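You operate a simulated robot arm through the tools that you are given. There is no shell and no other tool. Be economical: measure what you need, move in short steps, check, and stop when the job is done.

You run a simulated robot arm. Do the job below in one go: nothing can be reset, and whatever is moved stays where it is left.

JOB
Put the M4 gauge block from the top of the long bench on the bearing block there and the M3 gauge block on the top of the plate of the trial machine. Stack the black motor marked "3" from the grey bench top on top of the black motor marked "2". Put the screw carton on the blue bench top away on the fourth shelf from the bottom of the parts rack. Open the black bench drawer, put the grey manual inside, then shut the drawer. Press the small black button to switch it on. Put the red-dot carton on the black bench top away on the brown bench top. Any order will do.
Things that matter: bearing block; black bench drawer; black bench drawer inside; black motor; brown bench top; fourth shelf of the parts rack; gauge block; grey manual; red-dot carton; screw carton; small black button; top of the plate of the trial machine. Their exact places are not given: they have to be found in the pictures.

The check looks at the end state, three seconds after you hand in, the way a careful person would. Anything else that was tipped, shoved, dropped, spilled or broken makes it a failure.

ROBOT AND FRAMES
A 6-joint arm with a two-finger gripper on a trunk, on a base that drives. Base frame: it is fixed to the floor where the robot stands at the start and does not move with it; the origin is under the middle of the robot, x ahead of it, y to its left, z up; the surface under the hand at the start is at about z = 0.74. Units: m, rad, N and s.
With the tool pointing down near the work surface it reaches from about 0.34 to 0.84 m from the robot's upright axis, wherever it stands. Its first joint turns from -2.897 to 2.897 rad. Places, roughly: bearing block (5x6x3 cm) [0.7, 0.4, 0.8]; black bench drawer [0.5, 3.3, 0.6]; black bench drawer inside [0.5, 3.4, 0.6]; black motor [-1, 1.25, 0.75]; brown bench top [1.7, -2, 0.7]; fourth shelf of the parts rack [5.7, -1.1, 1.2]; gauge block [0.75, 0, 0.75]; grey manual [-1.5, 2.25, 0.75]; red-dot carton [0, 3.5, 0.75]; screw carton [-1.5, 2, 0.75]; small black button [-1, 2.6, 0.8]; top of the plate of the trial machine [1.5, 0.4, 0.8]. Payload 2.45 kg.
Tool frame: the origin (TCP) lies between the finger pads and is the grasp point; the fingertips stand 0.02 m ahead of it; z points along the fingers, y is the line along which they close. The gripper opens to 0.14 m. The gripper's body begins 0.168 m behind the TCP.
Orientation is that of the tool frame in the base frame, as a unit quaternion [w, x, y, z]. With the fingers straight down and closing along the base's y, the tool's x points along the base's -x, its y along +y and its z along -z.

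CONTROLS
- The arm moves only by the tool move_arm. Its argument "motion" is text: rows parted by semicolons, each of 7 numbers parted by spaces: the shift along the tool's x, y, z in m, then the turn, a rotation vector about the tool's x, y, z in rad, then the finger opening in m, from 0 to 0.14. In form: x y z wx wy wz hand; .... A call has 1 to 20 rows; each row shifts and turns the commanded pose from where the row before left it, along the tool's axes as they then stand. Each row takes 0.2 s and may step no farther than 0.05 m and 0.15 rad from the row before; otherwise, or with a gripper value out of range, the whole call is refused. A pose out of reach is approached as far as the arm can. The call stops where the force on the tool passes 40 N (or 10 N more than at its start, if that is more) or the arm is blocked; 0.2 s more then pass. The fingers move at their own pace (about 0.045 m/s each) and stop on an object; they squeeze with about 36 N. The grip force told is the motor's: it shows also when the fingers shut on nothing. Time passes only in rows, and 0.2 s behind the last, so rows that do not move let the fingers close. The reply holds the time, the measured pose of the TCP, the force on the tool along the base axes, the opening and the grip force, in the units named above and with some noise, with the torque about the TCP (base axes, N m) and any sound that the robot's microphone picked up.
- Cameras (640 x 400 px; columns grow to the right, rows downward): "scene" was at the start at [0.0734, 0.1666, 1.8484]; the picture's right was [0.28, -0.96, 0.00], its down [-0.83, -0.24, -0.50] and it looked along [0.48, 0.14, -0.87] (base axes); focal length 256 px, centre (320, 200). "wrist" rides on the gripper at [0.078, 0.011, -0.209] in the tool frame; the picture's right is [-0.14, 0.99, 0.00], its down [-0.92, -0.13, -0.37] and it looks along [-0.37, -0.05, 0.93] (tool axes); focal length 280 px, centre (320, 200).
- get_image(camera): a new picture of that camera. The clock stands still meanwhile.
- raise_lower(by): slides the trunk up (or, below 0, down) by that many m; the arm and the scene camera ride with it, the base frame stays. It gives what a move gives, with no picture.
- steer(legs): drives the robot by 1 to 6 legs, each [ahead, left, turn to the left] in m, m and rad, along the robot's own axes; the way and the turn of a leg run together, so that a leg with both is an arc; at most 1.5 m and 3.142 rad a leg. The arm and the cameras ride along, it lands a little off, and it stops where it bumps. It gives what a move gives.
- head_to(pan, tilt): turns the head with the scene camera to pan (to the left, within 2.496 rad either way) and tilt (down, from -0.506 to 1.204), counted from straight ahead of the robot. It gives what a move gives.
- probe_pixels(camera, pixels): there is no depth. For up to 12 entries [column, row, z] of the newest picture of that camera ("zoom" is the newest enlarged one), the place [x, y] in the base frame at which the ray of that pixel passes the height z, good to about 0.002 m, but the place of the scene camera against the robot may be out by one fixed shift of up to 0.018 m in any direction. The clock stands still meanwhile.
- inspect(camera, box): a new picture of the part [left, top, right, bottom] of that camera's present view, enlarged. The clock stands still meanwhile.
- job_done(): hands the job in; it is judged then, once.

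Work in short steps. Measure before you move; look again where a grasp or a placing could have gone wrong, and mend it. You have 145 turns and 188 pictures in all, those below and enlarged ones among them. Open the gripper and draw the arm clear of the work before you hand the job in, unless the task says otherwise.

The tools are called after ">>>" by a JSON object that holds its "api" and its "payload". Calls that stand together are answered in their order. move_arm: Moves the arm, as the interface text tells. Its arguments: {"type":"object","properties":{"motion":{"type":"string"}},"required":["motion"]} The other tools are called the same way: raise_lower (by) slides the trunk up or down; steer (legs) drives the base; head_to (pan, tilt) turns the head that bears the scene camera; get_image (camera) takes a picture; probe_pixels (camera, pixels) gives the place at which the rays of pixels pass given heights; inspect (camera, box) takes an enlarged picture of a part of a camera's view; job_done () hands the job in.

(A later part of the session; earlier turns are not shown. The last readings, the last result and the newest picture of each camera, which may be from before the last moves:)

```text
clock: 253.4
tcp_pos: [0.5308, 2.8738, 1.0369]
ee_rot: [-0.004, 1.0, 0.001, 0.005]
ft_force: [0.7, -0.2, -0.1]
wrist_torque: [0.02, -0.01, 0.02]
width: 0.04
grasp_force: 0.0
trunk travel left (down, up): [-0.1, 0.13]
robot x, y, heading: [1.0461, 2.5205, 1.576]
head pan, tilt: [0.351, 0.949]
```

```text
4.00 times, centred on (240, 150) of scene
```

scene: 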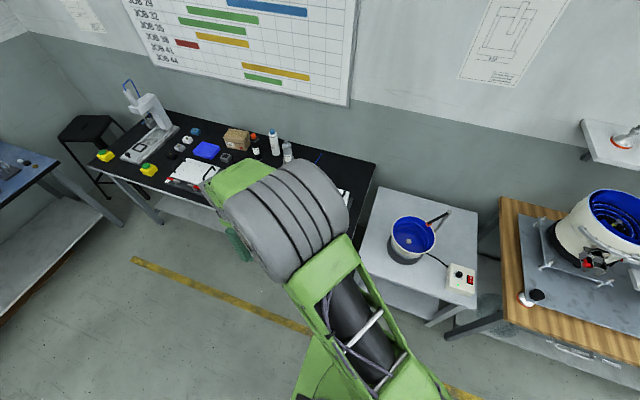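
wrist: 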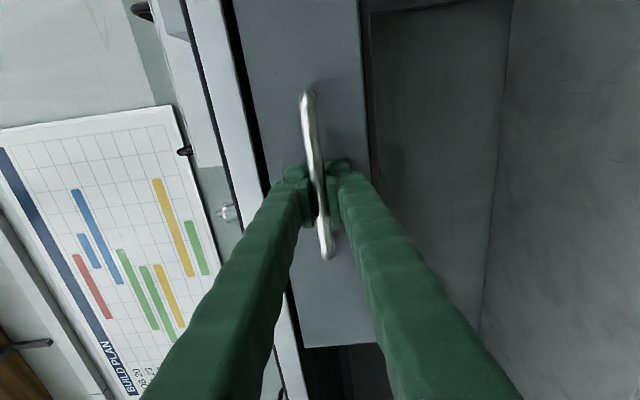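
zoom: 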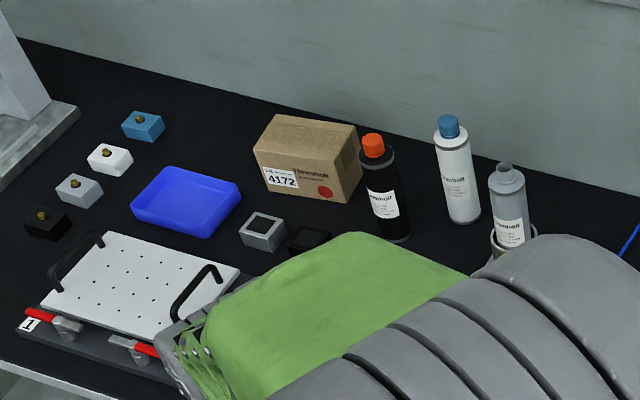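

Carton centre ≈(-0.015,3.58), with a bottle close on its right, so I'll grip front/back (along y). Bring the hand in front and drive to (0,2.78).

>>> {"api": "move_arm", "payload": {"motion": "0.048 -0.005 0 0 0 0 0.06; 0.048 -0.005 0 0 0 0 0.08; 0.048 -0.005 0 0 0 0 0.12; 0.048 -0.005 0 0 0 0 0.14; 0.048 -0.005 0 0 0 0 0.14; 0.048 -0.005 0 0 0 0 0.14; 0.048 -0.005 0 0 0 0 0.14; 0.048 -0.005 0 0 0 0 0.14; 0.048 -0.005 0 0 0 0 0.14; 0.048 0 0 0 0 0 0.14; 0 0 0 0 0 0 0.14"}}

>>> {"api": "steer", "payload": {"legs": [[0, 1.03, 0], [0.25, 0, 0]]}}

>>> {"api": "get_image", "payload": {"camera": "scene"}}

>>> {"api": "get_image", "payload": {"camera": "wrist"}}

```text
clock: 255.8
tcp_pos: [1.0117, 2.9187, 1.0369]
ee_rot: [-0.004, 1.0, 0.002, 0.005]
ft_force: [-0.5, -1.1, 0.2]
wrist_torque: [-0.03, 0.0, 0.02]
width: 0.1398
grasp_force: 0.0
trunk travel left (down, up): [-0.1, 0.13]
robot x, y, heading: [1.0474, 2.5203, 1.578]
head pan, tilt: [0.351, 0.949]
```

```text
clock: 266.5
tcp_pos: [0.0024, 3.1757, 1.0371]
ee_rot: [-0.003, 1.0, -0.003, 0.004]
ft_force: [-1.0, -0.2, -1.0]
wrist_torque: [-0.06, -0.01, -0.01]
width: 0.1399
grasp_force: 0.0
trunk travel left (down, up): [-0.1, 0.13]
robot x, y, heading: [0.0322, 2.7775, 1.566]
head pan, tilt: [0.351, 0.949]
```

```text
90 pictures are left
```

scene: 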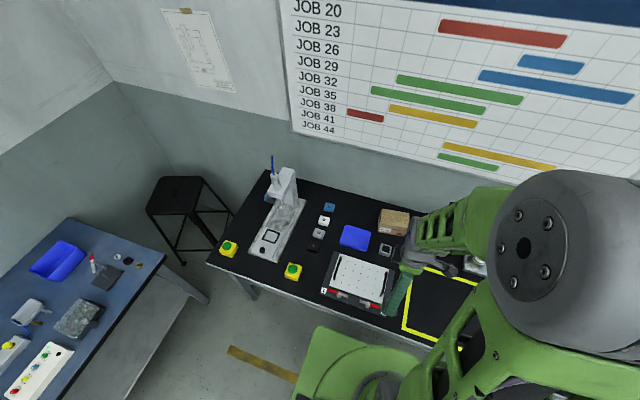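

```text
89 pictures are left
```

wrist: 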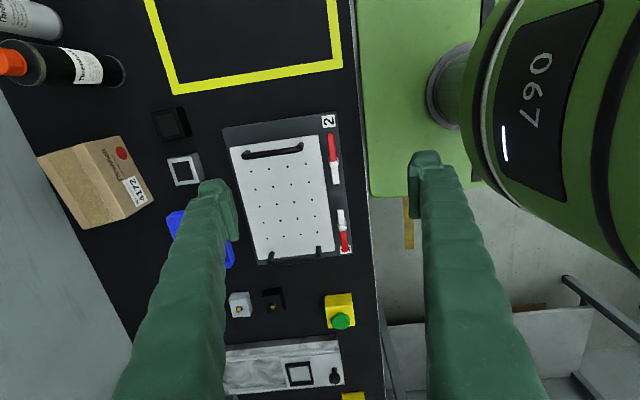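

The carton is at wrist (95,180). Move the hand toward it and look from above.

>>> {"api": "move_arm", "payload": {"motion": "0 -0.048 0 0 0 0 0.14; 0 -0.048 0 0 0 0 0.14; 0 -0.048 0 0 0 0 0.14; 0 -0.048 0 0 0 0 0.14; 0 -0.048 0 0 0 0 0.14; -0.01 -0.048 0 0 0 0 0.14; -0.01 -0.04 0 0 0 0 0.14; 0 0 0 0 0 0 0.14"}}

>>> {"api": "get_image", "payload": {"camera": "wrist"}}

```text
clock: 268.3
tcp_pos: [-0.0115, 3.5026, 1.0399]
ee_rot: [-0.004, 1.0, -0.004, 0.005]
ft_force: [-0.3, 0.8, 0.1]
wrist_torque: [0.02, 0.05, 0.0]
width: 0.1399
grasp_force: 0.1
trunk travel left (down, up): [-0.1, 0.13]
robot x, y, heading: [0.0343, 2.7768, 1.566]
head pan, tilt: [0.351, 0.949]
```

```text
88 pictures are left
```

wrist: 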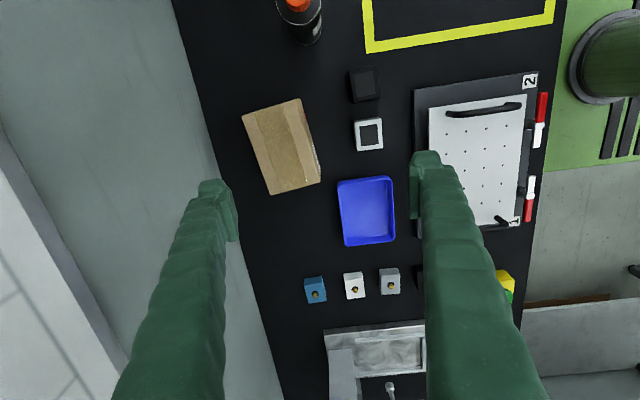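

>>> {"api": "probe_pixels", "payload": {"camera": "wrist", "pixels": [[242, 116, 0.82], [298, 98, 0.82], [320, 181, 0.82], [271, 195, 0.82], [242, 116, 0.8], [298, 98, 0.8], [320, 181, 0.8], [271, 195, 0.8], [215, 160, 0.74], [285, 40, 0.9], [322, 40, 0.74]]}}

>>> {"api": "inspect", "payload": {"camera": "wrist", "box": [220, 0, 400, 220]}}

```text
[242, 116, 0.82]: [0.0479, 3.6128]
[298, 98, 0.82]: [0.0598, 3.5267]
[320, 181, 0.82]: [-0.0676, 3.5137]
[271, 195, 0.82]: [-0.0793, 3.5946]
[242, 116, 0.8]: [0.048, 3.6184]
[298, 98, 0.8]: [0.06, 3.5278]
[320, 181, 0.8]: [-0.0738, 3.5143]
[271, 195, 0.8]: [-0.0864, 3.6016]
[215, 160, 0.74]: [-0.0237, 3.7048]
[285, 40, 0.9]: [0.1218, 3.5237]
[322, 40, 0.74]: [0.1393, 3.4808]
```

```text
1.82 times, centred on (310, 110) of wrist
```

zoom: 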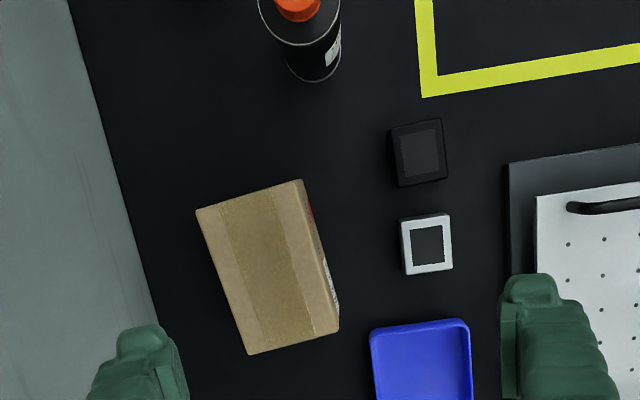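

Carton ~13x8.5 cm, centre (-0.01,3.562), turned ~0.1 rad. Align and descend with 0.12 opening.

>>> {"api": "move_arm", "payload": {"motion": "0 -0.03 0 0 0 -0.11 0.12; 0 -0.03 0 0 0 0 0.12; 0 0 0.05 0 0 0 0.12; 0 0 0.05 0 0 0 0.12; 0 0 0.05 0 0 0 0.12; 0 0 0 0 0 0 0.12"}}

>>> {"api": "get_image", "payload": {"camera": "wrist"}}

```text
clock: 269.7
tcp_pos: [-0.0151, 3.5612, 0.8868]
ee_rot: [-0.004, 0.999, 0.051, 0.005]
ft_force: [-0.4, 0.6, -0.6]
wrist_torque: [0.0, -0.01, 0.0]
width: 0.12
grasp_force: 0.0
trunk travel left (down, up): [-0.1, 0.13]
robot x, y, heading: [0.0345, 2.7748, 1.565]
head pan, tilt: [0.351, 0.949]
```

```text
86 pictures are left
```

wrist: 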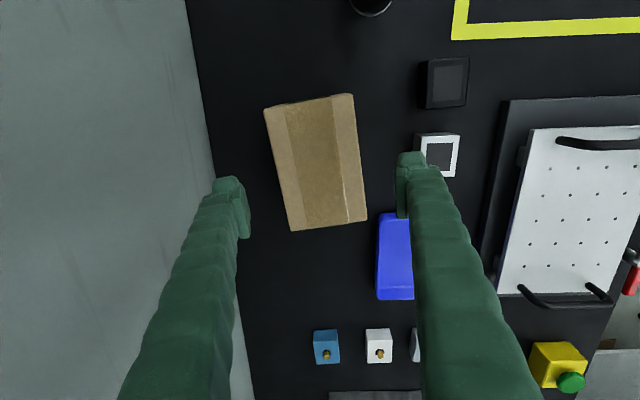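

Check the blue tray's clearance with the front finger.

>>> {"api": "probe_pixels", "payload": {"camera": "wrist", "pixels": [[380, 214, 0.77], [398, 212, 0.77], [264, 108, 0.82], [353, 94, 0.82], [367, 219, 0.82], [290, 231, 0.82], [415, 150, 0.76]]}}

```text
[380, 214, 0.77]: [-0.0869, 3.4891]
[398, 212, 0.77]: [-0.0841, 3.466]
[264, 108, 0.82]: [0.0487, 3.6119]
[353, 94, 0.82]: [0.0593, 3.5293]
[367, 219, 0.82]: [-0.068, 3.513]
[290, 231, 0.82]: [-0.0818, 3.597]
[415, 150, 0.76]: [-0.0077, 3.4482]
```

Clear. Descend and grip.

>>> {"api": "move_arm", "payload": {"motion": "0.003 0 0.05 0 0 0 0.12; 0 0 0.03 0 0 0 0.12; 0 0 0.02 0 0 0 0.12; 0 0 0 0 0 0 0.1; 0 0 0 0 0 0 0.07; 0 0 0 0 0 0 0.06; 0 0 0 0 0 0 0.06; 0 0 0 0 0 0 0.06"}}

>>> {"api": "get_image", "payload": {"camera": "wrist"}}

```text
clock: 271.5
tcp_pos: [-0.0114, 3.5635, 0.7896]
ee_rot: [-0.004, 0.999, 0.052, 0.006]
ft_force: [0.0, 1.1, 2.7]
wrist_torque: [0.01, -0.06, 0.41]
width: 0.0936
grasp_force: 36.1
trunk travel left (down, up): [-0.1, 0.13]
robot x, y, heading: [0.0346, 2.777, 1.564]
head pan, tilt: [0.351, 0.949]
```

```text
85 pictures are left
```

wrist: 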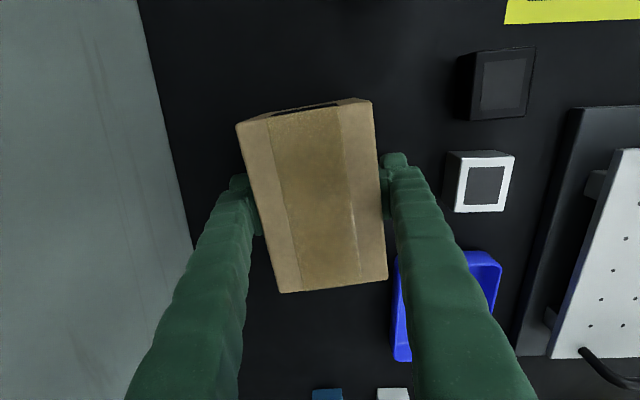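

Gripped (0.094). Lift, retract, and drive down the front aisle (x≈-0.1) to the right-hand aisle.

>>> {"api": "move_arm", "payload": {"motion": "0 0 -0.05 0 0 0 0.06; 0 0 -0.05 0 0 0 0.06; 0 0 -0.05 0 0 0 0.06; 0 0 -0.05 0 0 0 0.06; 0 0 -0.05 0 0 0 0.06; 0 0 -0.03 0 0 0 0.06; 0 0.048 0 0 0 0 0.06; 0 0.048 0 0 0 0 0.06; 0 0.048 0 0 0 0 0.06; 0 0.048 0 0 0 0 0.06; 0 0.048 0 0 0 0 0.06; 0 0.048 0 0 0 0 0.06; 0 0.048 0 0 0 0 0.06; 0 0.048 0 0 0 0 0.06; 0 0 0 0 0 0 0.06"}}

>>> {"api": "steer", "payload": {"legs": [[-0.5, 0.14, 0], [-1.5, 0, 0]]}}

```text
clock: 274.7
tcp_pos: [0.0252, 3.1778, 1.0687]
ee_rot: [-0.004, 0.999, 0.051, 0.005]
ft_force: [-1.0, -0.8, -4.1]
wrist_torque: [-0.01, 0.03, 0.02]
width: 0.0926
grasp_force: 35.9
trunk travel left (down, up): [-0.1, 0.13]
robot x, y, heading: [0.0335, 2.7779, 1.565]
head pan, tilt: [0.351, 0.949]
```

```text
clock: 284.6
tcp_pos: [-0.149, 1.2192, 1.0684]
ee_rot: [-0.003, 0.999, 0.047, 0.005]
ft_force: [-0.7, 1.0, -4.4]
wrist_torque: [0.0, 0.04, -0.01]
width: 0.0927
grasp_force: 36.4
trunk travel left (down, up): [-0.1, 0.13]
robot x, y, heading: [-0.1416, 0.8191, 1.554]
head pan, tilt: [0.351, 0.949]
```

>>> {"api": "steer", "payload": {"legs": [[-1.5, 0, 0.015], [-0.48, 0, 0], [0, -1.48, 0]]}}

>>> {"api": "head_to", "payload": {"pan": -2.3, "tilt": 0.75}}

>>> {"api": "get_image", "payload": {"camera": "scene"}}

```text
clock: 307.6
tcp_pos: [1.409, -0.6223, 1.068]
ee_rot: [-0.004, 0.995, 0.103, 0.004]
ft_force: [0.8, 0.6, -4.4]
wrist_torque: [-0.02, 0.02, 0.01]
width: 0.0927
grasp_force: 35.8
trunk travel left (down, up): [-0.1, 0.13]
robot x, y, heading: [1.4589, -1.0196, 1.669]
head pan, tilt: [0.351, 0.949]
```

```text
clock: 310.0
tcp_pos: [1.4094, -0.6226, 1.069]
ee_rot: [-0.004, 0.995, 0.103, 0.005]
ft_force: [0.5, 0.2, -3.6]
wrist_torque: [-0.03, 0.01, -0.01]
width: 0.0926
grasp_force: 36.3
trunk travel left (down, up): [-0.1, 0.13]
robot x, y, heading: [1.4586, -1.0205, 1.666]
head pan, tilt: [-2.3, 0.75]
```

```text
84 pictures are left
```

scene: 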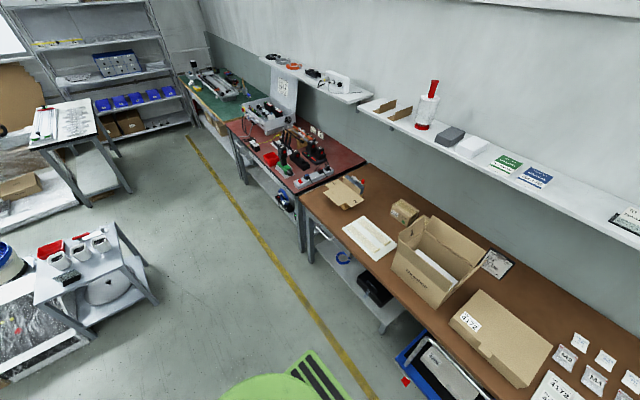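

The brown bench lies to the right; parts rack is at the far end (blue bins). Enlarge the bench to choose a free spot.

>>> {"api": "inspect", "payload": {"camera": "scene", "box": [290, 140, 640, 400]}}

>>> {"api": "probe_pixels", "payload": {"camera": "scene", "pixels": [[300, 198, 0.72], [440, 345, 0.72], [365, 170, 0.72], [380, 195, 0.72], [395, 275, 0.72], [370, 240, 0.72], [450, 320, 0.72], [540, 385, 0.72], [480, 290, 0.72], [345, 225, 0.72], [440, 305, 0.72]]}}

```text
1.54 times, centred on (465, 270) of scene
```

zoom: 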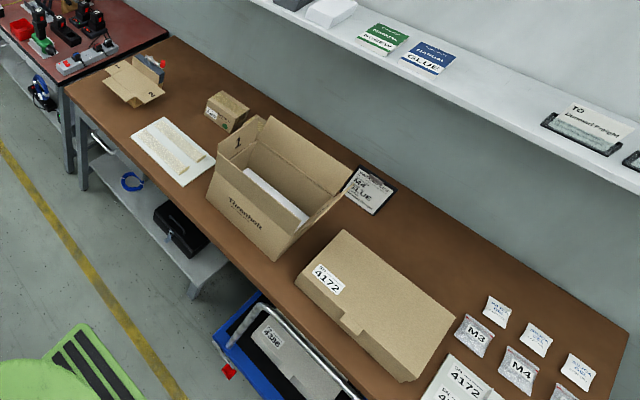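

```text
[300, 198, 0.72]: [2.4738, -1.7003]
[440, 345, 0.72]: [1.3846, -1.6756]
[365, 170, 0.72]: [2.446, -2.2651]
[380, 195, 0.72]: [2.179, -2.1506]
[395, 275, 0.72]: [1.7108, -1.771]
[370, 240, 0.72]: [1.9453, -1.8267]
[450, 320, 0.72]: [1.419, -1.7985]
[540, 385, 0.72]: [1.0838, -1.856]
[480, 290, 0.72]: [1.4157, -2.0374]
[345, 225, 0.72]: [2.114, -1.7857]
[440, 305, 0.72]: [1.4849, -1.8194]
```

Free bench space seems around x≈2.2 between the flap box and small carton. Turn (to the right, clear side) to face the bench and move in front of it.

>>> {"api": "steer", "payload": {"legs": [[0, 0, -1.62], [0, 0, -1.617], [0.18, 0.72, 0]]}}

>>> {"api": "head_to", "payload": {"pan": 0.2, "tilt": 1.0}}

>>> {"api": "get_image", "payload": {"camera": "scene"}}

>>> {"api": "get_image", "payload": {"camera": "wrist"}}

```text
clock: 324.5
tcp_pos: [2.2107, -1.5652, 1.0689]
ee_rot: [-0.004, -0.074, 0.997, -0.004]
ft_force: [0.2, -0.4, -4.8]
wrist_torque: [0.0, 0.0, -0.02]
width: 0.0927
grasp_force: 36.4
trunk travel left (down, up): [-0.1, 0.13]
robot x, y, heading: [2.1843, -1.1701, -1.53]
head pan, tilt: [-2.3, 0.75]
```

```text
clock: 326.7
tcp_pos: [2.2086, -1.5656, 1.0686]
ee_rot: [-0.005, -0.075, 0.997, -0.004]
ft_force: [0.1, -0.2, -3.8]
wrist_torque: [-0.02, 0.03, 0.04]
width: 0.0927
grasp_force: 35.9
trunk travel left (down, up): [-0.1, 0.13]
robot x, y, heading: [2.1882, -1.1659, -1.536]
head pan, tilt: [0.201, 1.0]
```

```text
82 pictures are left
```

scene: 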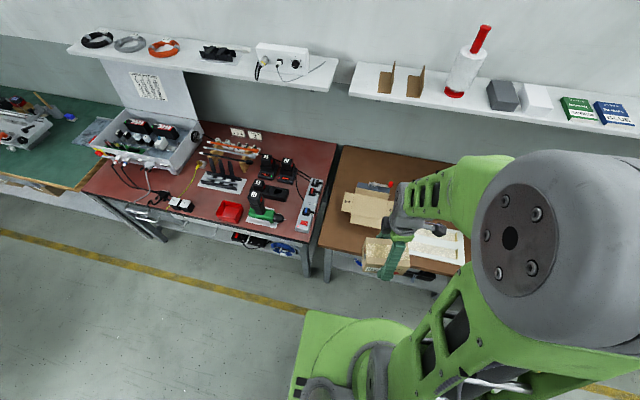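

```text
81 pictures are left
```

wrist: 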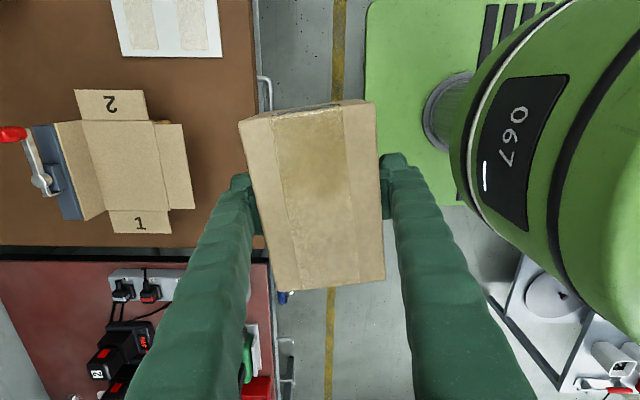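

Wrist view: flap box at (130,160), white tray at (170,25); the area at upper-left (rows 0–80, cols 0–105) looks free. Probe boundaries.

>>> {"api": "probe_pixels", "payload": {"camera": "wrist", "pixels": [[118, 55, 0.73], [215, 57, 0.73], [80, 90, 0.74], [0, 0, 0.72], [0, 90, 0.72], [255, 100, 0.72], [192, 150, 0.74], [60, 40, 0.72], [110, 0, 0.73], [248, 245, 0.72], [140, 5, 0.73]]}}

>>> {"api": "inspect", "payload": {"camera": "scene", "box": [320, 130, 480, 290]}}

```text
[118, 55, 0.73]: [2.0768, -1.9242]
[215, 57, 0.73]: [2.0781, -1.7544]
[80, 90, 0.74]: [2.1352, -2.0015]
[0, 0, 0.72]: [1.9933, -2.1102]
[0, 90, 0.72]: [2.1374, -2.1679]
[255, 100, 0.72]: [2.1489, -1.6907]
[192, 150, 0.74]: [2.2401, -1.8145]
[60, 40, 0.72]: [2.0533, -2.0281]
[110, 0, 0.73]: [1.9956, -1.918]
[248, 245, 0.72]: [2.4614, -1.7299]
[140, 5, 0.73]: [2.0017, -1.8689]
```

```text
2.50 times, centred on (400, 210) of scene
```

zoom: 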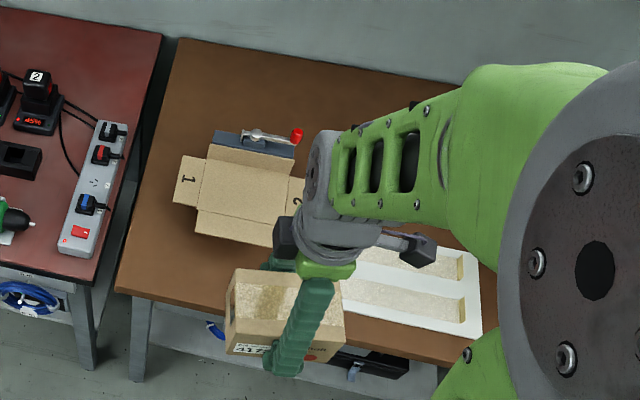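

I'll use the free spot around (2.06,-2.01), with the carton's long side along y. First turn the hand ~+1.72 rad about its axis to face naturally and move ahead 0.1 m.

>>> {"api": "move_arm", "payload": {"motion": "0 0 0 0 0 0.15 0.06; 0 0 0 0 0 0.15 0.06; 0 0 0 0 0 0.15 0.06; 0 0 0 0 0 0.15 0.06; 0 0 0 0 0 0.15 0.06; 0 0 0 0 0 0.15 0.06; 0 0 0 0 0 0.15 0.06; 0 0 0 0 0 0.15 0.06; 0 0 0 0 0 0.15 0.06; 0 0 0 0 0 0.15 0.06; 0 0 0 0 0 0.15 0.06; 0 0 0 0 0 0.07 0.06; 0 0 0 0 0 0 0.06"}}

>>> {"api": "steer", "payload": {"legs": [[0.12, -0.1, -0.03]]}}

>>> {"api": "get_image", "payload": {"camera": "wrist"}}

```text
clock: 329.5
tcp_pos: [2.2088, -1.5661, 1.0702]
ee_rot: [0.0, 0.707, 0.707, -0.006]
ft_force: [0.5, -0.7, -3.8]
wrist_torque: [-0.01, 0.02, 0.0]
width: 0.0926
grasp_force: 36.2
trunk travel left (down, up): [-0.1, 0.13]
robot x, y, heading: [2.1833, -1.1718, -1.534]
head pan, tilt: [0.201, 1.0]
```

```text
clock: 331.1
tcp_pos: [2.0994, -1.6912, 1.0685]
ee_rot: [-0.001, 0.718, 0.696, -0.005]
ft_force: [0.7, -0.1, -4.1]
wrist_torque: [0.01, -0.05, 0.0]
width: 0.0927
grasp_force: 35.6
trunk travel left (down, up): [-0.1, 0.13]
robot x, y, heading: [2.0882, -1.2923, -1.56]
head pan, tilt: [0.201, 1.0]
```

```text
79 pictures are left
```

wrist: 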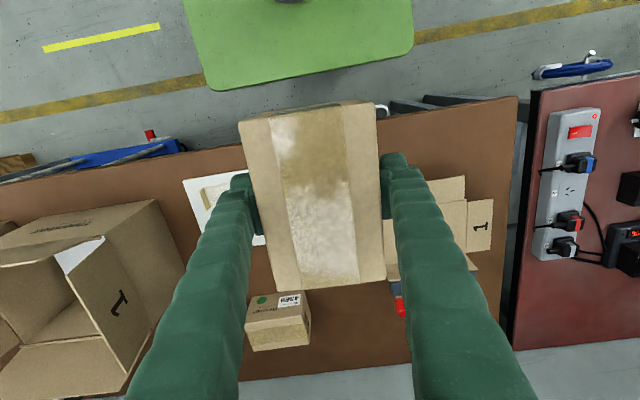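

>>> {"api": "probe_pixels", "payload": {"camera": "wrist", "pixels": [[311, 343, 0.72], [252, 351, 0.72], [245, 325, 0.78], [303, 316, 0.78], [308, 292, 0.78], [390, 284, 0.74], [395, 315, 0.76], [262, 380, 0.72], [410, 362, 0.72], [390, 335, 0.72]]}}

>>> {"api": "inspect", "payload": {"camera": "wrist", "box": [220, 250, 440, 390]}}

```text
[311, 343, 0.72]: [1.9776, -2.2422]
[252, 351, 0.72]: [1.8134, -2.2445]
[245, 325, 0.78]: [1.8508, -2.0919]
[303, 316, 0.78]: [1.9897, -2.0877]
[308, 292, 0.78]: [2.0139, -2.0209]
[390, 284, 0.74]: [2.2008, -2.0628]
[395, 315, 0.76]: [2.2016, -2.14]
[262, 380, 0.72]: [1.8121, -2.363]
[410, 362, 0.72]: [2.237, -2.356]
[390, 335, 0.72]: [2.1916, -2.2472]
```

```text
2.86 times, centred on (330, 320) of wrist
```

zoom: 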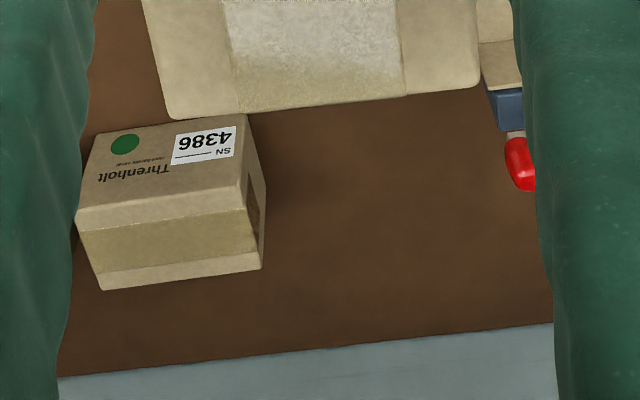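

Free spot: x 2.02–2.18, y -2.06…-2.3 beside the small carton (front-right corner ≈(2.005,-2.07)). Target (2.10,-2.13). Drive 5 cm ahead, then extend.

>>> {"api": "steer", "payload": {"legs": [[0.05, 0, 0]]}}

>>> {"api": "move_arm", "payload": {"motion": "-0.045 0 0 0 0 -0.03 0.06; -0.045 0 0 0 0 0 0.06; -0.045 0 0 0 0 0 0.06; -0.045 0 0 0 0 0 0.06; -0.045 0 0 0 0 0 0.06; -0.045 0 0 0 0 0 0.06; -0.045 0 0 0 0 0 0.06; 0 0 0 0 0 0 0.06"}}

>>> {"api": "get_image", "payload": {"camera": "wrist"}}

>>> {"api": "inspect", "payload": {"camera": "scene", "box": [300, 80, 560, 280]}}

```text
clock: 332.0
tcp_pos: [2.0993, -1.7434, 1.0687]
ee_rot: [-0.001, 0.718, 0.696, -0.006]
ft_force: [-0.2, 0.0, -4.6]
wrist_torque: [0.1, -0.01, 0.04]
width: 0.0926
grasp_force: 35.7
trunk travel left (down, up): [-0.1, 0.13]
robot x, y, heading: [2.0884, -1.344, -1.566]
head pan, tilt: [0.201, 1.0]
```

```text
clock: 333.8
tcp_pos: [2.1029, -2.0561, 1.0736]
ee_rot: [-0.001, 0.708, 0.707, -0.005]
ft_force: [0.2, -0.2, -4.4]
wrist_torque: [-0.01, 0.0, -0.01]
width: 0.0926
grasp_force: 35.8
trunk travel left (down, up): [-0.1, 0.13]
robot x, y, heading: [2.0868, -1.3419, -1.568]
head pan, tilt: [0.201, 1.0]
```

```text
77 pictures are left
```

wrist: 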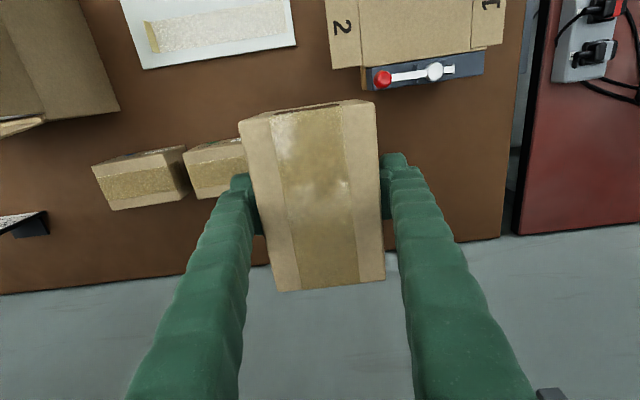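

```text
2.00 times, centred on (430, 180) of scene
```

zoom: 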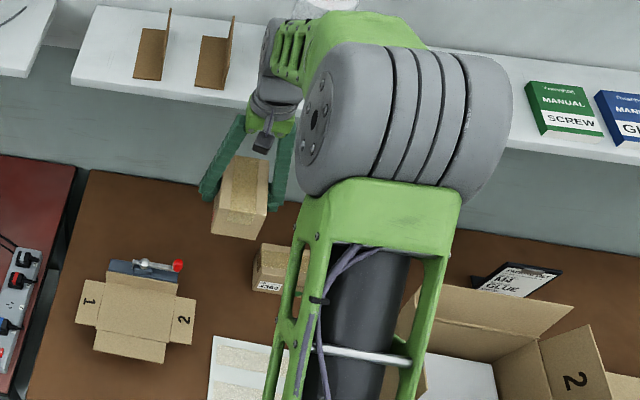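

>>> {"api": "probe_pixels", "payload": {"camera": "wrist", "pixels": [[330, 68, 0.74], [365, 93, 0.74], [382, 85, 0.78], [484, 75, 0.74], [190, 155, 0.79], [195, 198, 0.79], [183, 152, 0.79], [260, 266, 0.72], [500, 237, 0.72]]}}

```text
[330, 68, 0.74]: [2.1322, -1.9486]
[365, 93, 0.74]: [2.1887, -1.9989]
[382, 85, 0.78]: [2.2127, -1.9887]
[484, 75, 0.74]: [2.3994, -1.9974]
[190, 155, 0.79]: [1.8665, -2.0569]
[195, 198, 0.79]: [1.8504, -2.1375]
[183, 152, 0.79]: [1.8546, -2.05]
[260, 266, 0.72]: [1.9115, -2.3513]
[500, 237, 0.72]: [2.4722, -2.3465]
```

Gap confirmed (second small carton right edge ≈2.005, tab ends y -1.95, gadget y -2.0). Move to y≈-2.11 and go down.

>>> {"api": "move_arm", "payload": {"motion": "0 0 0.05 0 0 0 0.06; -0.028 0 0.03 0 0 0 0.06; -0.027 0 0.03 0 0 0 0.06; 0 0 0.05 0 0 0 0.06; 0 0 0.05 0 0 0 0.06; 0 0 0.04 0 0 0 0.06; 0 0 0 0 0 0 0.06"}}

>>> {"api": "get_image", "payload": {"camera": "wrist"}}

>>> {"api": "inspect", "payload": {"camera": "scene", "box": [300, 80, 560, 280]}}

```text
clock: 334.4
tcp_pos: [2.1018, -2.0691, 1.0023]
ee_rot: [-0.004, 0.707, 0.707, -0.002]
ft_force: [-0.5, 11.7, -0.4]
wrist_torque: [-2.83, 0.05, 0.07]
width: 0.0926
grasp_force: 36.2
trunk travel left (down, up): [-0.1, 0.13]
robot x, y, heading: [2.088, -1.3396, -1.562]
head pan, tilt: [0.201, 1.0]
stopped in row 2: the force on the tool passed its limit at 137 N (the readings are from after the stop); the commanded pose is now the measured one
```

```text
75 pictures are left
```

wrist: 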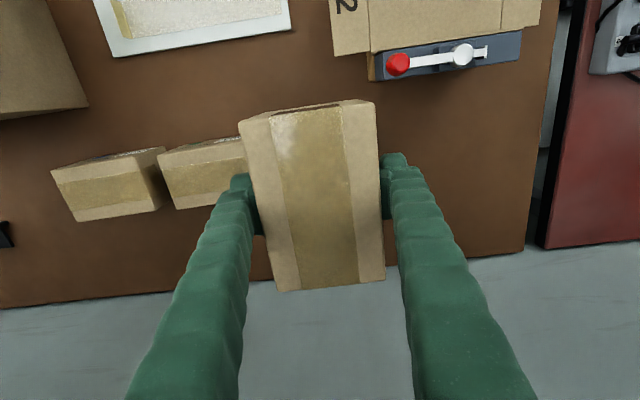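

```text
2.00 times, centred on (430, 180) of scene
```

zoom: 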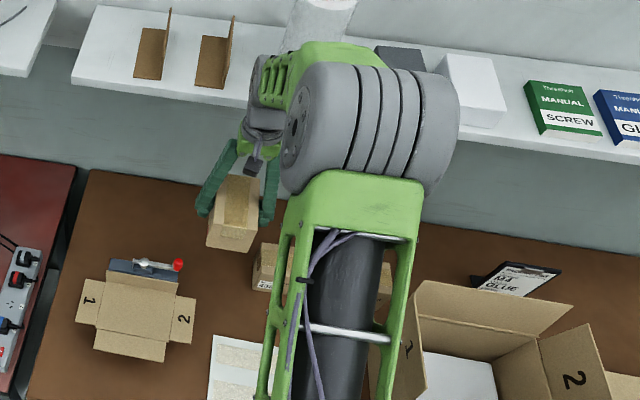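

I touched the wall shelf with the hand's upper part. Back off 2.5 cm right away and check the shelf items.

>>> {"api": "move_arm", "payload": {"motion": "0.024 0 0 0 0 0 0.06; 0 -0.012 0 0 0 0 0.06; 0 0 0 0 0 0 0.06"}}

>>> {"api": "head_to", "payload": {"pan": 0.0, "tilt": 0.6}}

>>> {"api": "get_image", "payload": {"camera": "scene"}}

```text
clock: 335.2
tcp_pos: [2.0883, -2.0484, 1.0018]
ee_rot: [-0.003, 0.707, 0.707, -0.003]
ft_force: [-0.3, -0.1, -4.0]
wrist_torque: [-0.04, -0.02, -0.02]
width: 0.0928
grasp_force: 35.5
trunk travel left (down, up): [-0.1, 0.13]
robot x, y, heading: [2.0896, -1.3438, -1.566]
head pan, tilt: [0.201, 1.0]
```

```text
clock: 336.1
tcp_pos: [2.0892, -2.0486, 0.9991]
ee_rot: [-0.004, 0.707, 0.707, -0.003]
ft_force: [0.1, 0.2, -4.2]
wrist_torque: [0.0, 0.02, 0.01]
width: 0.0926
grasp_force: 36.0
trunk travel left (down, up): [-0.1, 0.13]
robot x, y, heading: [2.0835, -1.3423, -1.568]
head pan, tilt: [0.0, 0.6]
```

```text
73 pictures are left
```

scene: 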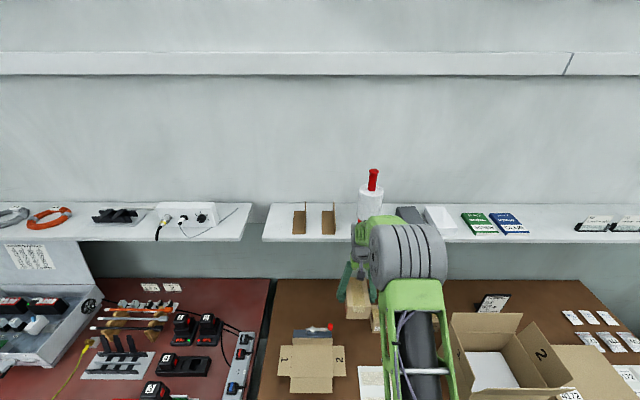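

Shelf items are all still upright. Descend straight here at (2.089,-2.045).

>>> {"api": "move_arm", "payload": {"motion": "0.004 0 0.04 0 0 0 0.06; 0 0 0.04 0 0 0 0.06; 0 0 0.04 0 0 0 0.06; 0 0 0.04 0 0 0 0.06; 0 0 0.035 0 0 0 0.06; 0 0 0 0 0 0 0.06"}}

>>> {"api": "get_image", "payload": {"camera": "wrist"}}

```text
clock: 337.5
tcp_pos: [2.0889, -2.0453, 0.8044]
ee_rot: [-0.004, 0.707, 0.707, -0.003]
ft_force: [-0.9, 0.2, -3.8]
wrist_torque: [-0.02, 0.01, 0.0]
width: 0.0926
grasp_force: 35.9
trunk travel left (down, up): [-0.1, 0.13]
robot x, y, heading: [2.0856, -1.3391, -1.563]
head pan, tilt: [0.0, 0.6]
```

```text
72 pictures are left
```

wrist: 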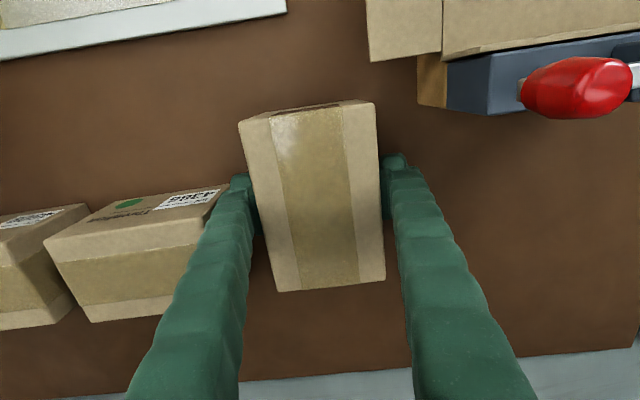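

Clear. Nudge right 8 mm and descend to contact.

>>> {"api": "move_arm", "payload": {"motion": "0 0.008 0.008 0 0 0 0.06; 0 0 0.008 0 0 0 0.06; 0 0 0.006 0 0 0 0.06; 0 0 0.004 0 0 0 0.06; 0 0 0.003 0 0 0 0.06; 0 0 0 0 0 0 0.06"}}

```text
clock: 338.9
tcp_pos: [2.0951, -2.0456, 0.7773]
ee_rot: [-0.001, 0.707, 0.707, -0.005]
ft_force: [9.3, -5.0, 31.7]
wrist_torque: [0.11, 0.0, -0.06]
width: 0.0929
grasp_force: 35.4
trunk travel left (down, up): [-0.1, 0.13]
robot x, y, heading: [2.0874, -1.3449, -1.568]
head pan, tilt: [0.0, 0.6]
```

Contact (31.7 N). Ease up 3 mm, open just enough, and rise.

>>> {"api": "move_arm", "payload": {"motion": "0 0 -0.003 0 0 0 0.09; 0 0 0 0 0 0 0.1; 0 0 0 0 0 0 0.107; 0 0 0 0 0 0 0.107; 0 0 -0.02 0 0 0 0.107; 0 0 -0.04 0 0 0 0.107; 0 0 -0.04 0 0 0 0.107; 0 0 -0.04 0 0 0 0.107; 0.02 0 -0.04 0 0 0 0.107; 0.03 0 -0.03 0 0 0 0.107; 0 0 0 0 0 0 0.107"}}

>>> {"api": "get_image", "payload": {"camera": "wrist"}}

```text
clock: 341.3
tcp_pos: [2.0947, -1.9977, 0.9887]
ee_rot: [-0.003, 0.707, 0.707, -0.003]
ft_force: [0.5, 0.4, 0.1]
wrist_torque: [0.0, -0.01, 0.0]
width: 0.1069
grasp_force: 0.0
trunk travel left (down, up): [-0.1, 0.13]
robot x, y, heading: [2.0863, -1.3431, -1.567]
head pan, tilt: [0.0, 0.6]
```

```text
71 pictures are left
```

wrist: 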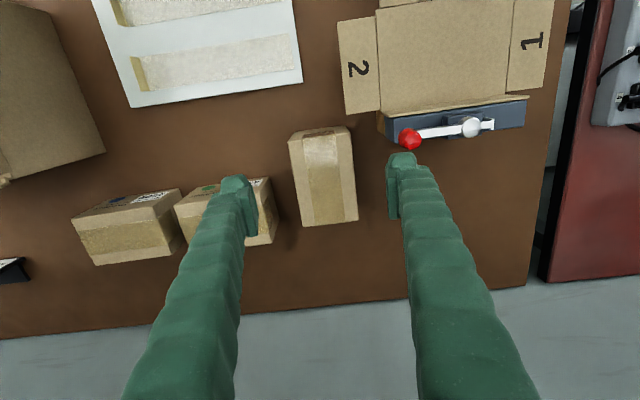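

The red-dot carton stands safely on the brown bench. Retract and drive back to the grey bench for the motors.

>>> {"api": "move_arm", "payload": {"motion": "0.048 0 -0.01 0 0 0 0.1; 0.048 0 -0.01 0 0 0 0.1; 0.048 0 -0.01 0 0 0 0.1; 0.048 0 -0.01 0 0 0 0.1; 0.048 0 -0.01 0 0 0 0.1; 0 0 0 0 0 0 0.1"}}

>>> {"api": "steer", "payload": {"legs": [[-0.2, 0, 0], [0, -1.5, 0], [0, -0.7, 0]]}}

```text
clock: 342.7
tcp_pos: [2.0944, -1.7583, 1.0369]
ee_rot: [-0.002, 0.707, 0.708, -0.004]
ft_force: [0.0, 1.2, 0.1]
wrist_torque: [-0.01, -0.02, 0.01]
width: 0.1002
grasp_force: 0.1
trunk travel left (down, up): [-0.1, 0.13]
robot x, y, heading: [2.0852, -1.3438, -1.567]
head pan, tilt: [0.0, 0.6]
```

```text
clock: 362.9
tcp_pos: [-0.0563, -1.5753, 1.0374]
ee_rot: [-0.003, 0.71, 0.705, -0.003]
ft_force: [-1.0, -0.3, 0.1]
wrist_torque: [-0.01, 0.01, -0.02]
width: 0.1
grasp_force: 0.0
trunk travel left (down, up): [-0.1, 0.13]
robot x, y, heading: [-0.0642, -1.1596, -1.572]
head pan, tilt: [0.0, 0.6]
```

>>> {"api": "steer", "payload": {"legs": [[-1.49, -0.05, 0], [-1.0, 0, 0], [0, 0, -1.57]]}}

>>> {"api": "head_to", "payload": {"pan": 0.2, "tilt": 0.9}}

>>> {"api": "get_image", "payload": {"camera": "scene"}}

```text
clock: 378.6
tcp_pos: [-0.5721, 1.2577, 1.0387]
ee_rot: [-0.005, 1.0, 0.026, 0.0]
ft_force: [0.5, 0.7, -0.1]
wrist_torque: [0.01, 0.01, 0.02]
width: 0.0999
grasp_force: 0.1
trunk travel left (down, up): [-0.1, 0.13]
robot x, y, heading: [-0.1547, 1.2827, -3.085]
head pan, tilt: [0.0, 0.6]
```

```text
clock: 379.4
tcp_pos: [-0.5719, 1.258, 1.038]
ee_rot: [-0.005, 1.0, 0.026, 0.0]
ft_force: [0.0, -0.2, 1.0]
wrist_torque: [0.0, 0.0, -0.01]
width: 0.1002
grasp_force: 0.1
trunk travel left (down, up): [-0.1, 0.13]
robot x, y, heading: [-0.1563, 1.2881, -3.084]
head pan, tilt: [0.201, 0.901]
```

```text
70 pictures are left
```

scene: 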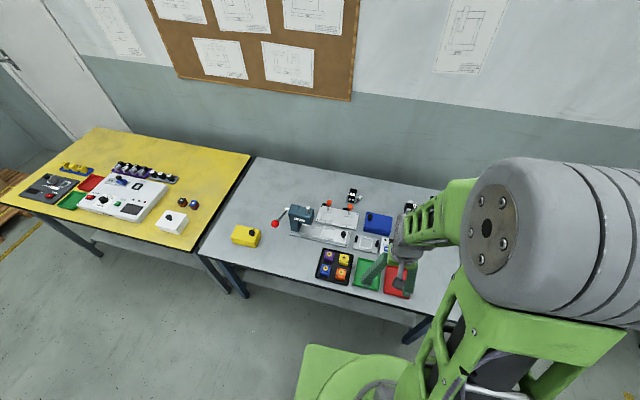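

Probe the grey bench's front edge before moving closer.

>>> {"api": "probe_pixels", "payload": {"camera": "scene", "pixels": [[200, 254, 0.74], [400, 311, 0.74], [260, 158, 0.74], [410, 208, 0.78], [354, 197, 0.78]]}}

>>> {"api": "inspect", "payload": {"camera": "scene", "box": [260, 150, 460, 310]}}

```text
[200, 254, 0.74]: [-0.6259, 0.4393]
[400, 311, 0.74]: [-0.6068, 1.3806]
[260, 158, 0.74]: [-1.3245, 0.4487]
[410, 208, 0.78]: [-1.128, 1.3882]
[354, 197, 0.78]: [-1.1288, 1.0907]
```

```text
2.50 times, centred on (360, 230) of scene
```

zoom: 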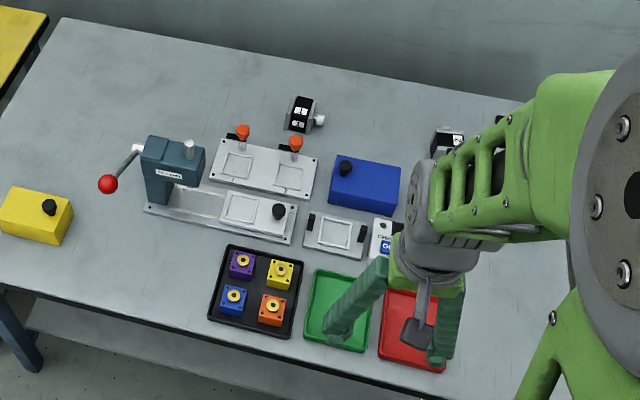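

Bench front edge is x≈-0.615. Move to about (-0.32,1.43).

>>> {"api": "steer", "payload": {"legs": [[0.155, -0.15, -0.055]]}}

>>> {"api": "move_arm", "payload": {"motion": "-0.045 0 0 0 0 -0.02 0.1; -0.045 0 0 0 0 0 0.1; 0 0 0 0 0 0 0.1"}}

>>> {"api": "get_image", "payload": {"camera": "wrist"}}

```text
clock: 381.4
tcp_pos: [-0.732, 1.4277, 1.0378]
ee_rot: [-0.004, 1.0, -0.003, 0.0]
ft_force: [-0.7, 0.5, 0.2]
wrist_torque: [-0.03, -0.01, 0.02]
width: 0.1002
grasp_force: 0.0
trunk travel left (down, up): [-0.1, 0.13]
robot x, y, heading: [-0.3143, 1.434, 3.142]
head pan, tilt: [0.201, 0.901]
```

```text
clock: 382.2
tcp_pos: [-0.8223, 1.4259, 1.0377]
ee_rot: [-0.005, 1.0, 0.006, 0.0]
ft_force: [0.0, -0.4, 0.4]
wrist_torque: [0.0, 0.0, -0.01]
width: 0.1001
grasp_force: 0.1
trunk travel left (down, up): [-0.1, 0.13]
robot x, y, heading: [-0.3182, 1.4335, 3.142]
head pan, tilt: [0.201, 0.901]
```

```text
68 pictures are left
```

wrist: 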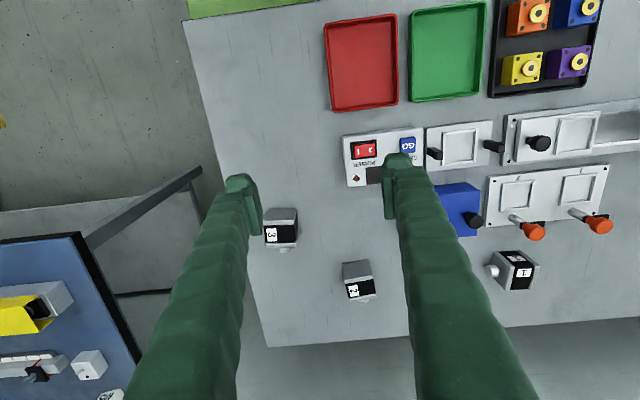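

Motors 3 (282,228) and 2 (358,280) are clear. Enlarge to see their shape.

>>> {"api": "inspect", "payload": {"camera": "wrist", "box": [250, 190, 400, 310]}}

>>> {"api": "probe_pixels", "payload": {"camera": "wrist", "pixels": [[265, 224, 0.79], [298, 220, 0.79], [299, 244, 0.79], [266, 246, 0.79], [343, 283, 0.79], [371, 276, 0.79], [376, 294, 0.79], [350, 301, 0.79]]}}

```text
3.33 times, centred on (325, 250) of wrist
```

zoom: 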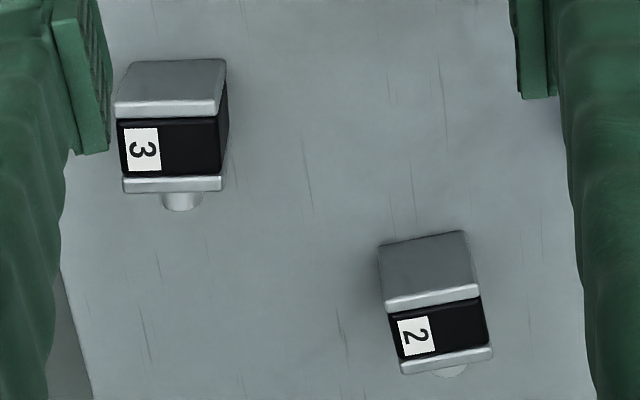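

```text
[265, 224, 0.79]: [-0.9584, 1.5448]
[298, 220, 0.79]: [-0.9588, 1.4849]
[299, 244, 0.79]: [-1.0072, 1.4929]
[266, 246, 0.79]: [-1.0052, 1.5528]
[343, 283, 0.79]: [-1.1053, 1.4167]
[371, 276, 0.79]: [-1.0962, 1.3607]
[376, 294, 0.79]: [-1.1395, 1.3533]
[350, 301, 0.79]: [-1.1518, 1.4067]
```

Motors are ~6 cm wide, 5 cm long, top ≈0.795. Motor 3 top centre (-0.982,1.518); motor 2 (-1.123,1.384), turned ~9°. Go above motor 3 and descend.

>>> {"api": "move_arm", "payload": {"motion": "-0.04 -0.023 0 0 0 0 0.1; -0.04 -0.023 0 0 0 0 0.1; -0.04 -0.023 0 0 0 0 0.1; -0.04 -0.023 0 0 0 0 0.1; 0 0 0.05 0 0 0 0.1; 0 0 0.05 0 0 0 0.1; 0 0 0.05 0 0 0 0.1; 0 0 0 0 0 0 0.1"}}

>>> {"api": "get_image", "payload": {"camera": "wrist"}}

```text
clock: 384.0
tcp_pos: [-0.9829, 1.5192, 0.8912]
ee_rot: [-0.004, 1.0, 0.006, 0.0]
ft_force: [-0.2, -0.1, -0.1]
wrist_torque: [0.01, 0.0, -0.01]
width: 0.0998
grasp_force: 0.2
trunk travel left (down, up): [-0.1, 0.13]
robot x, y, heading: [-0.3148, 1.4322, 3.14]
head pan, tilt: [0.201, 0.901]
```

```text
66 pictures are left
```

wrist: 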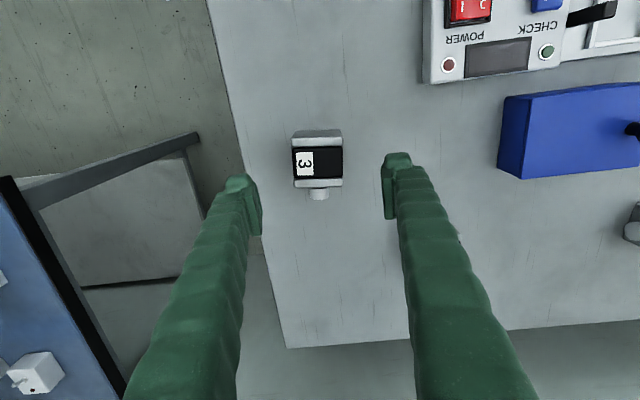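

>>> {"api": "inspect", "payload": {"camera": "wrist", "box": [270, 110, 370, 210]}}

>>> {"api": "probe_pixels", "payload": {"camera": "wrist", "pixels": [[292, 148, 0.785], [342, 140, 0.785], [343, 185, 0.785], [294, 187, 0.785], [292, 137, 0.74], [340, 130, 0.74]]}}

```text
4.00 times, centred on (320, 160) of wrist
```

zoom: 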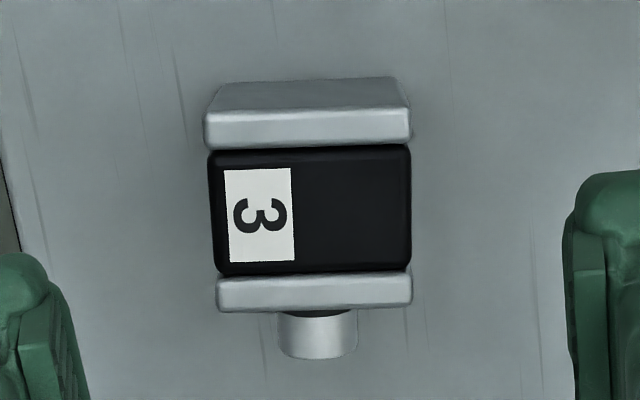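

```text
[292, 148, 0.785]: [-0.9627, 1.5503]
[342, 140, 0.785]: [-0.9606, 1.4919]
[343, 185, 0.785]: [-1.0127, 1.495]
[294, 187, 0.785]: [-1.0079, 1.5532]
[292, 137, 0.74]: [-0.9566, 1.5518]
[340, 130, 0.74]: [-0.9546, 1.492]
```

Centre (-0.986,1.522). Descend and grip.

>>> {"api": "move_arm", "payload": {"motion": "-0.004 -0.003 0.03 0 0 0 0.1; 0 0 0.05 0 0 0 0.1; 0 0 0.03 0 0 0 0.1; 0 0 0.014 0 0 0 0.1; 0 0 0 0 0 0 0.08; 0 0 0 0 0 0 0.03; 0 0 0 0 0 0 0.03; 0 0 0 0 0 0 0.03; 0 0 0 0 0 0 0.03"}}

```text
clock: 386.0
tcp_pos: [-0.988, 1.5233, 0.7645]
ee_rot: [-0.004, 1.0, 0.007, 0.0]
ft_force: [0.2, -0.4, -0.9]
wrist_torque: [0.05, -0.03, 0.07]
width: 0.0589
grasp_force: 36.3
trunk travel left (down, up): [-0.1, 0.13]
robot x, y, heading: [-0.3213, 1.4306, 3.135]
head pan, tilt: [0.201, 0.901]
```

Gripped (0.059). Lift and re-measure motor 2 from here.

>>> {"api": "move_arm", "payload": {"motion": "0 0 -0.05 0 0 0 0.03; 0 0 -0.05 0 0 0 0.03; 0 0 -0.05 0 0 0 0.03; 0 0.03 -0.03 0 0 0 0.03; 0 0 0 0 0 0 0.03"}}

>>> {"api": "get_image", "payload": {"camera": "wrist"}}

>>> {"api": "inspect", "payload": {"camera": "wrist", "box": [300, 180, 460, 320]}}

```text
clock: 387.2
tcp_pos: [-0.9886, 1.4915, 0.9421]
ee_rot: [-0.005, 1.0, 0.007, 0.001]
ft_force: [-0.5, 0.8, -7.1]
wrist_torque: [0.03, 0.05, 0.01]
width: 0.0588
grasp_force: 36.6
trunk travel left (down, up): [-0.1, 0.13]
robot x, y, heading: [-0.3175, 1.4307, 3.141]
head pan, tilt: [0.201, 0.901]
```

```text
64 pictures are left
```

wrist: 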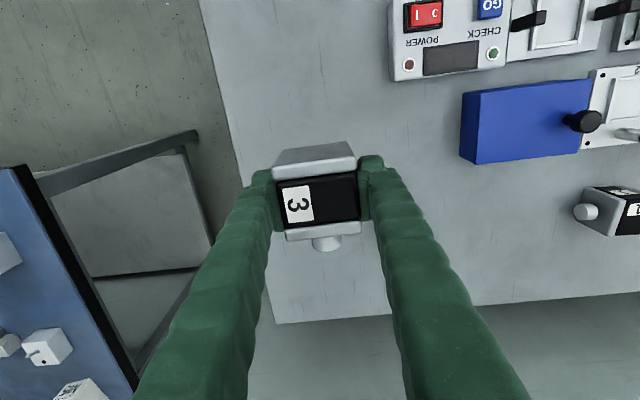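

```text
2.86 times, centred on (380, 250) of wrist
```

zoom: 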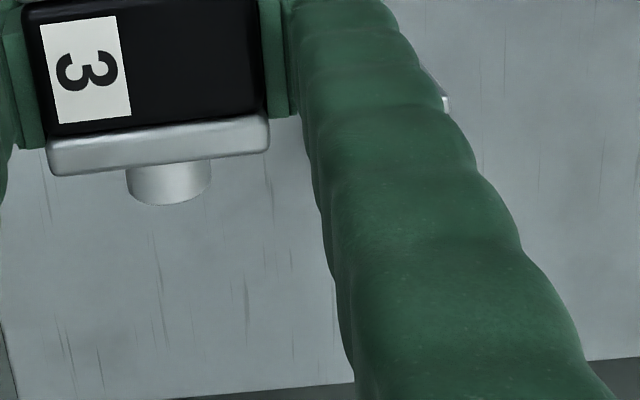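

Motor 2 is behind the right finger; shift right to line up with it.

>>> {"api": "move_arm", "payload": {"motion": "0 0.04 -0.02 0 0 0 0.03; 0 0.04 -0.02 0 0 0 0.03; 0 0.027 -0.01 0 0 0 0.03; 0 0 0 0 0 0 0.03"}}

>>> {"api": "inspect", "payload": {"camera": "wrist", "box": [260, 180, 400, 310]}}

```text
clock: 388.2
tcp_pos: [-0.9874, 1.3846, 0.9949]
ee_rot: [-0.004, 1.0, 0.007, -0.001]
ft_force: [0.0, -0.2, -7.2]
wrist_torque: [0.0, 0.01, -0.01]
width: 0.0588
grasp_force: 36.2
trunk travel left (down, up): [-0.1, 0.13]
robot x, y, heading: [-0.3132, 1.4322, 3.14]
head pan, tilt: [0.201, 0.901]
```

```text
3.08 times, centred on (330, 245) of wrist
```

zoom: 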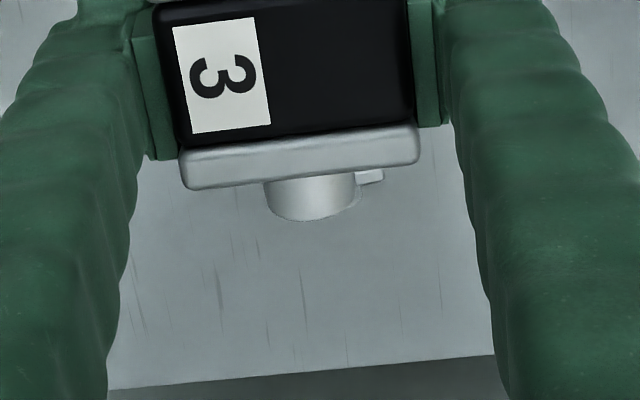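

>>> {"api": "move_arm", "payload": {"motion": "0.045 0 0 0 0 0 0.03; 0.045 0 0 0 0 0 0.03; 0 0 0 0 0 0 0.03"}}

>>> {"api": "inspect", "payload": {"camera": "wrist", "box": [260, 220, 400, 330]}}

```text
clock: 389.0
tcp_pos: [-0.8969, 1.3866, 0.9943]
ee_rot: [-0.004, 1.0, 0.007, 0.0]
ft_force: [-0.4, 0.3, -6.1]
wrist_torque: [-0.04, 0.05, 0.01]
width: 0.0589
grasp_force: 35.7
trunk travel left (down, up): [-0.1, 0.13]
robot x, y, heading: [-0.3156, 1.4321, 3.137]
head pan, tilt: [0.201, 0.901]
```

```text
3.64 times, centred on (330, 275) of wrist
```

zoom: 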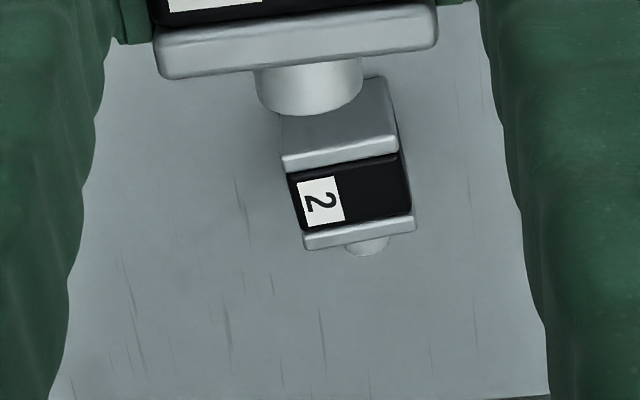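

>>> {"api": "probe_pixels", "payload": {"camera": "zoom", "pixels": [[281, 159, 0.79], [399, 139, 0.79], [416, 220, 0.79], [303, 238, 0.79], [281, 159, 0.8], [399, 139, 0.8], [416, 220, 0.8], [303, 238, 0.8]]}}

```text
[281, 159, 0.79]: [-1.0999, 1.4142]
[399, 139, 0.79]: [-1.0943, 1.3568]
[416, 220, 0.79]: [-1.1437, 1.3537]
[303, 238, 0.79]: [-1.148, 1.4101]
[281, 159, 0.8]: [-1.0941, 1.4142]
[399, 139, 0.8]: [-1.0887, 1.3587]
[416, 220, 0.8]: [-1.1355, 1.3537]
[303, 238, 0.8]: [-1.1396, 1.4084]
```

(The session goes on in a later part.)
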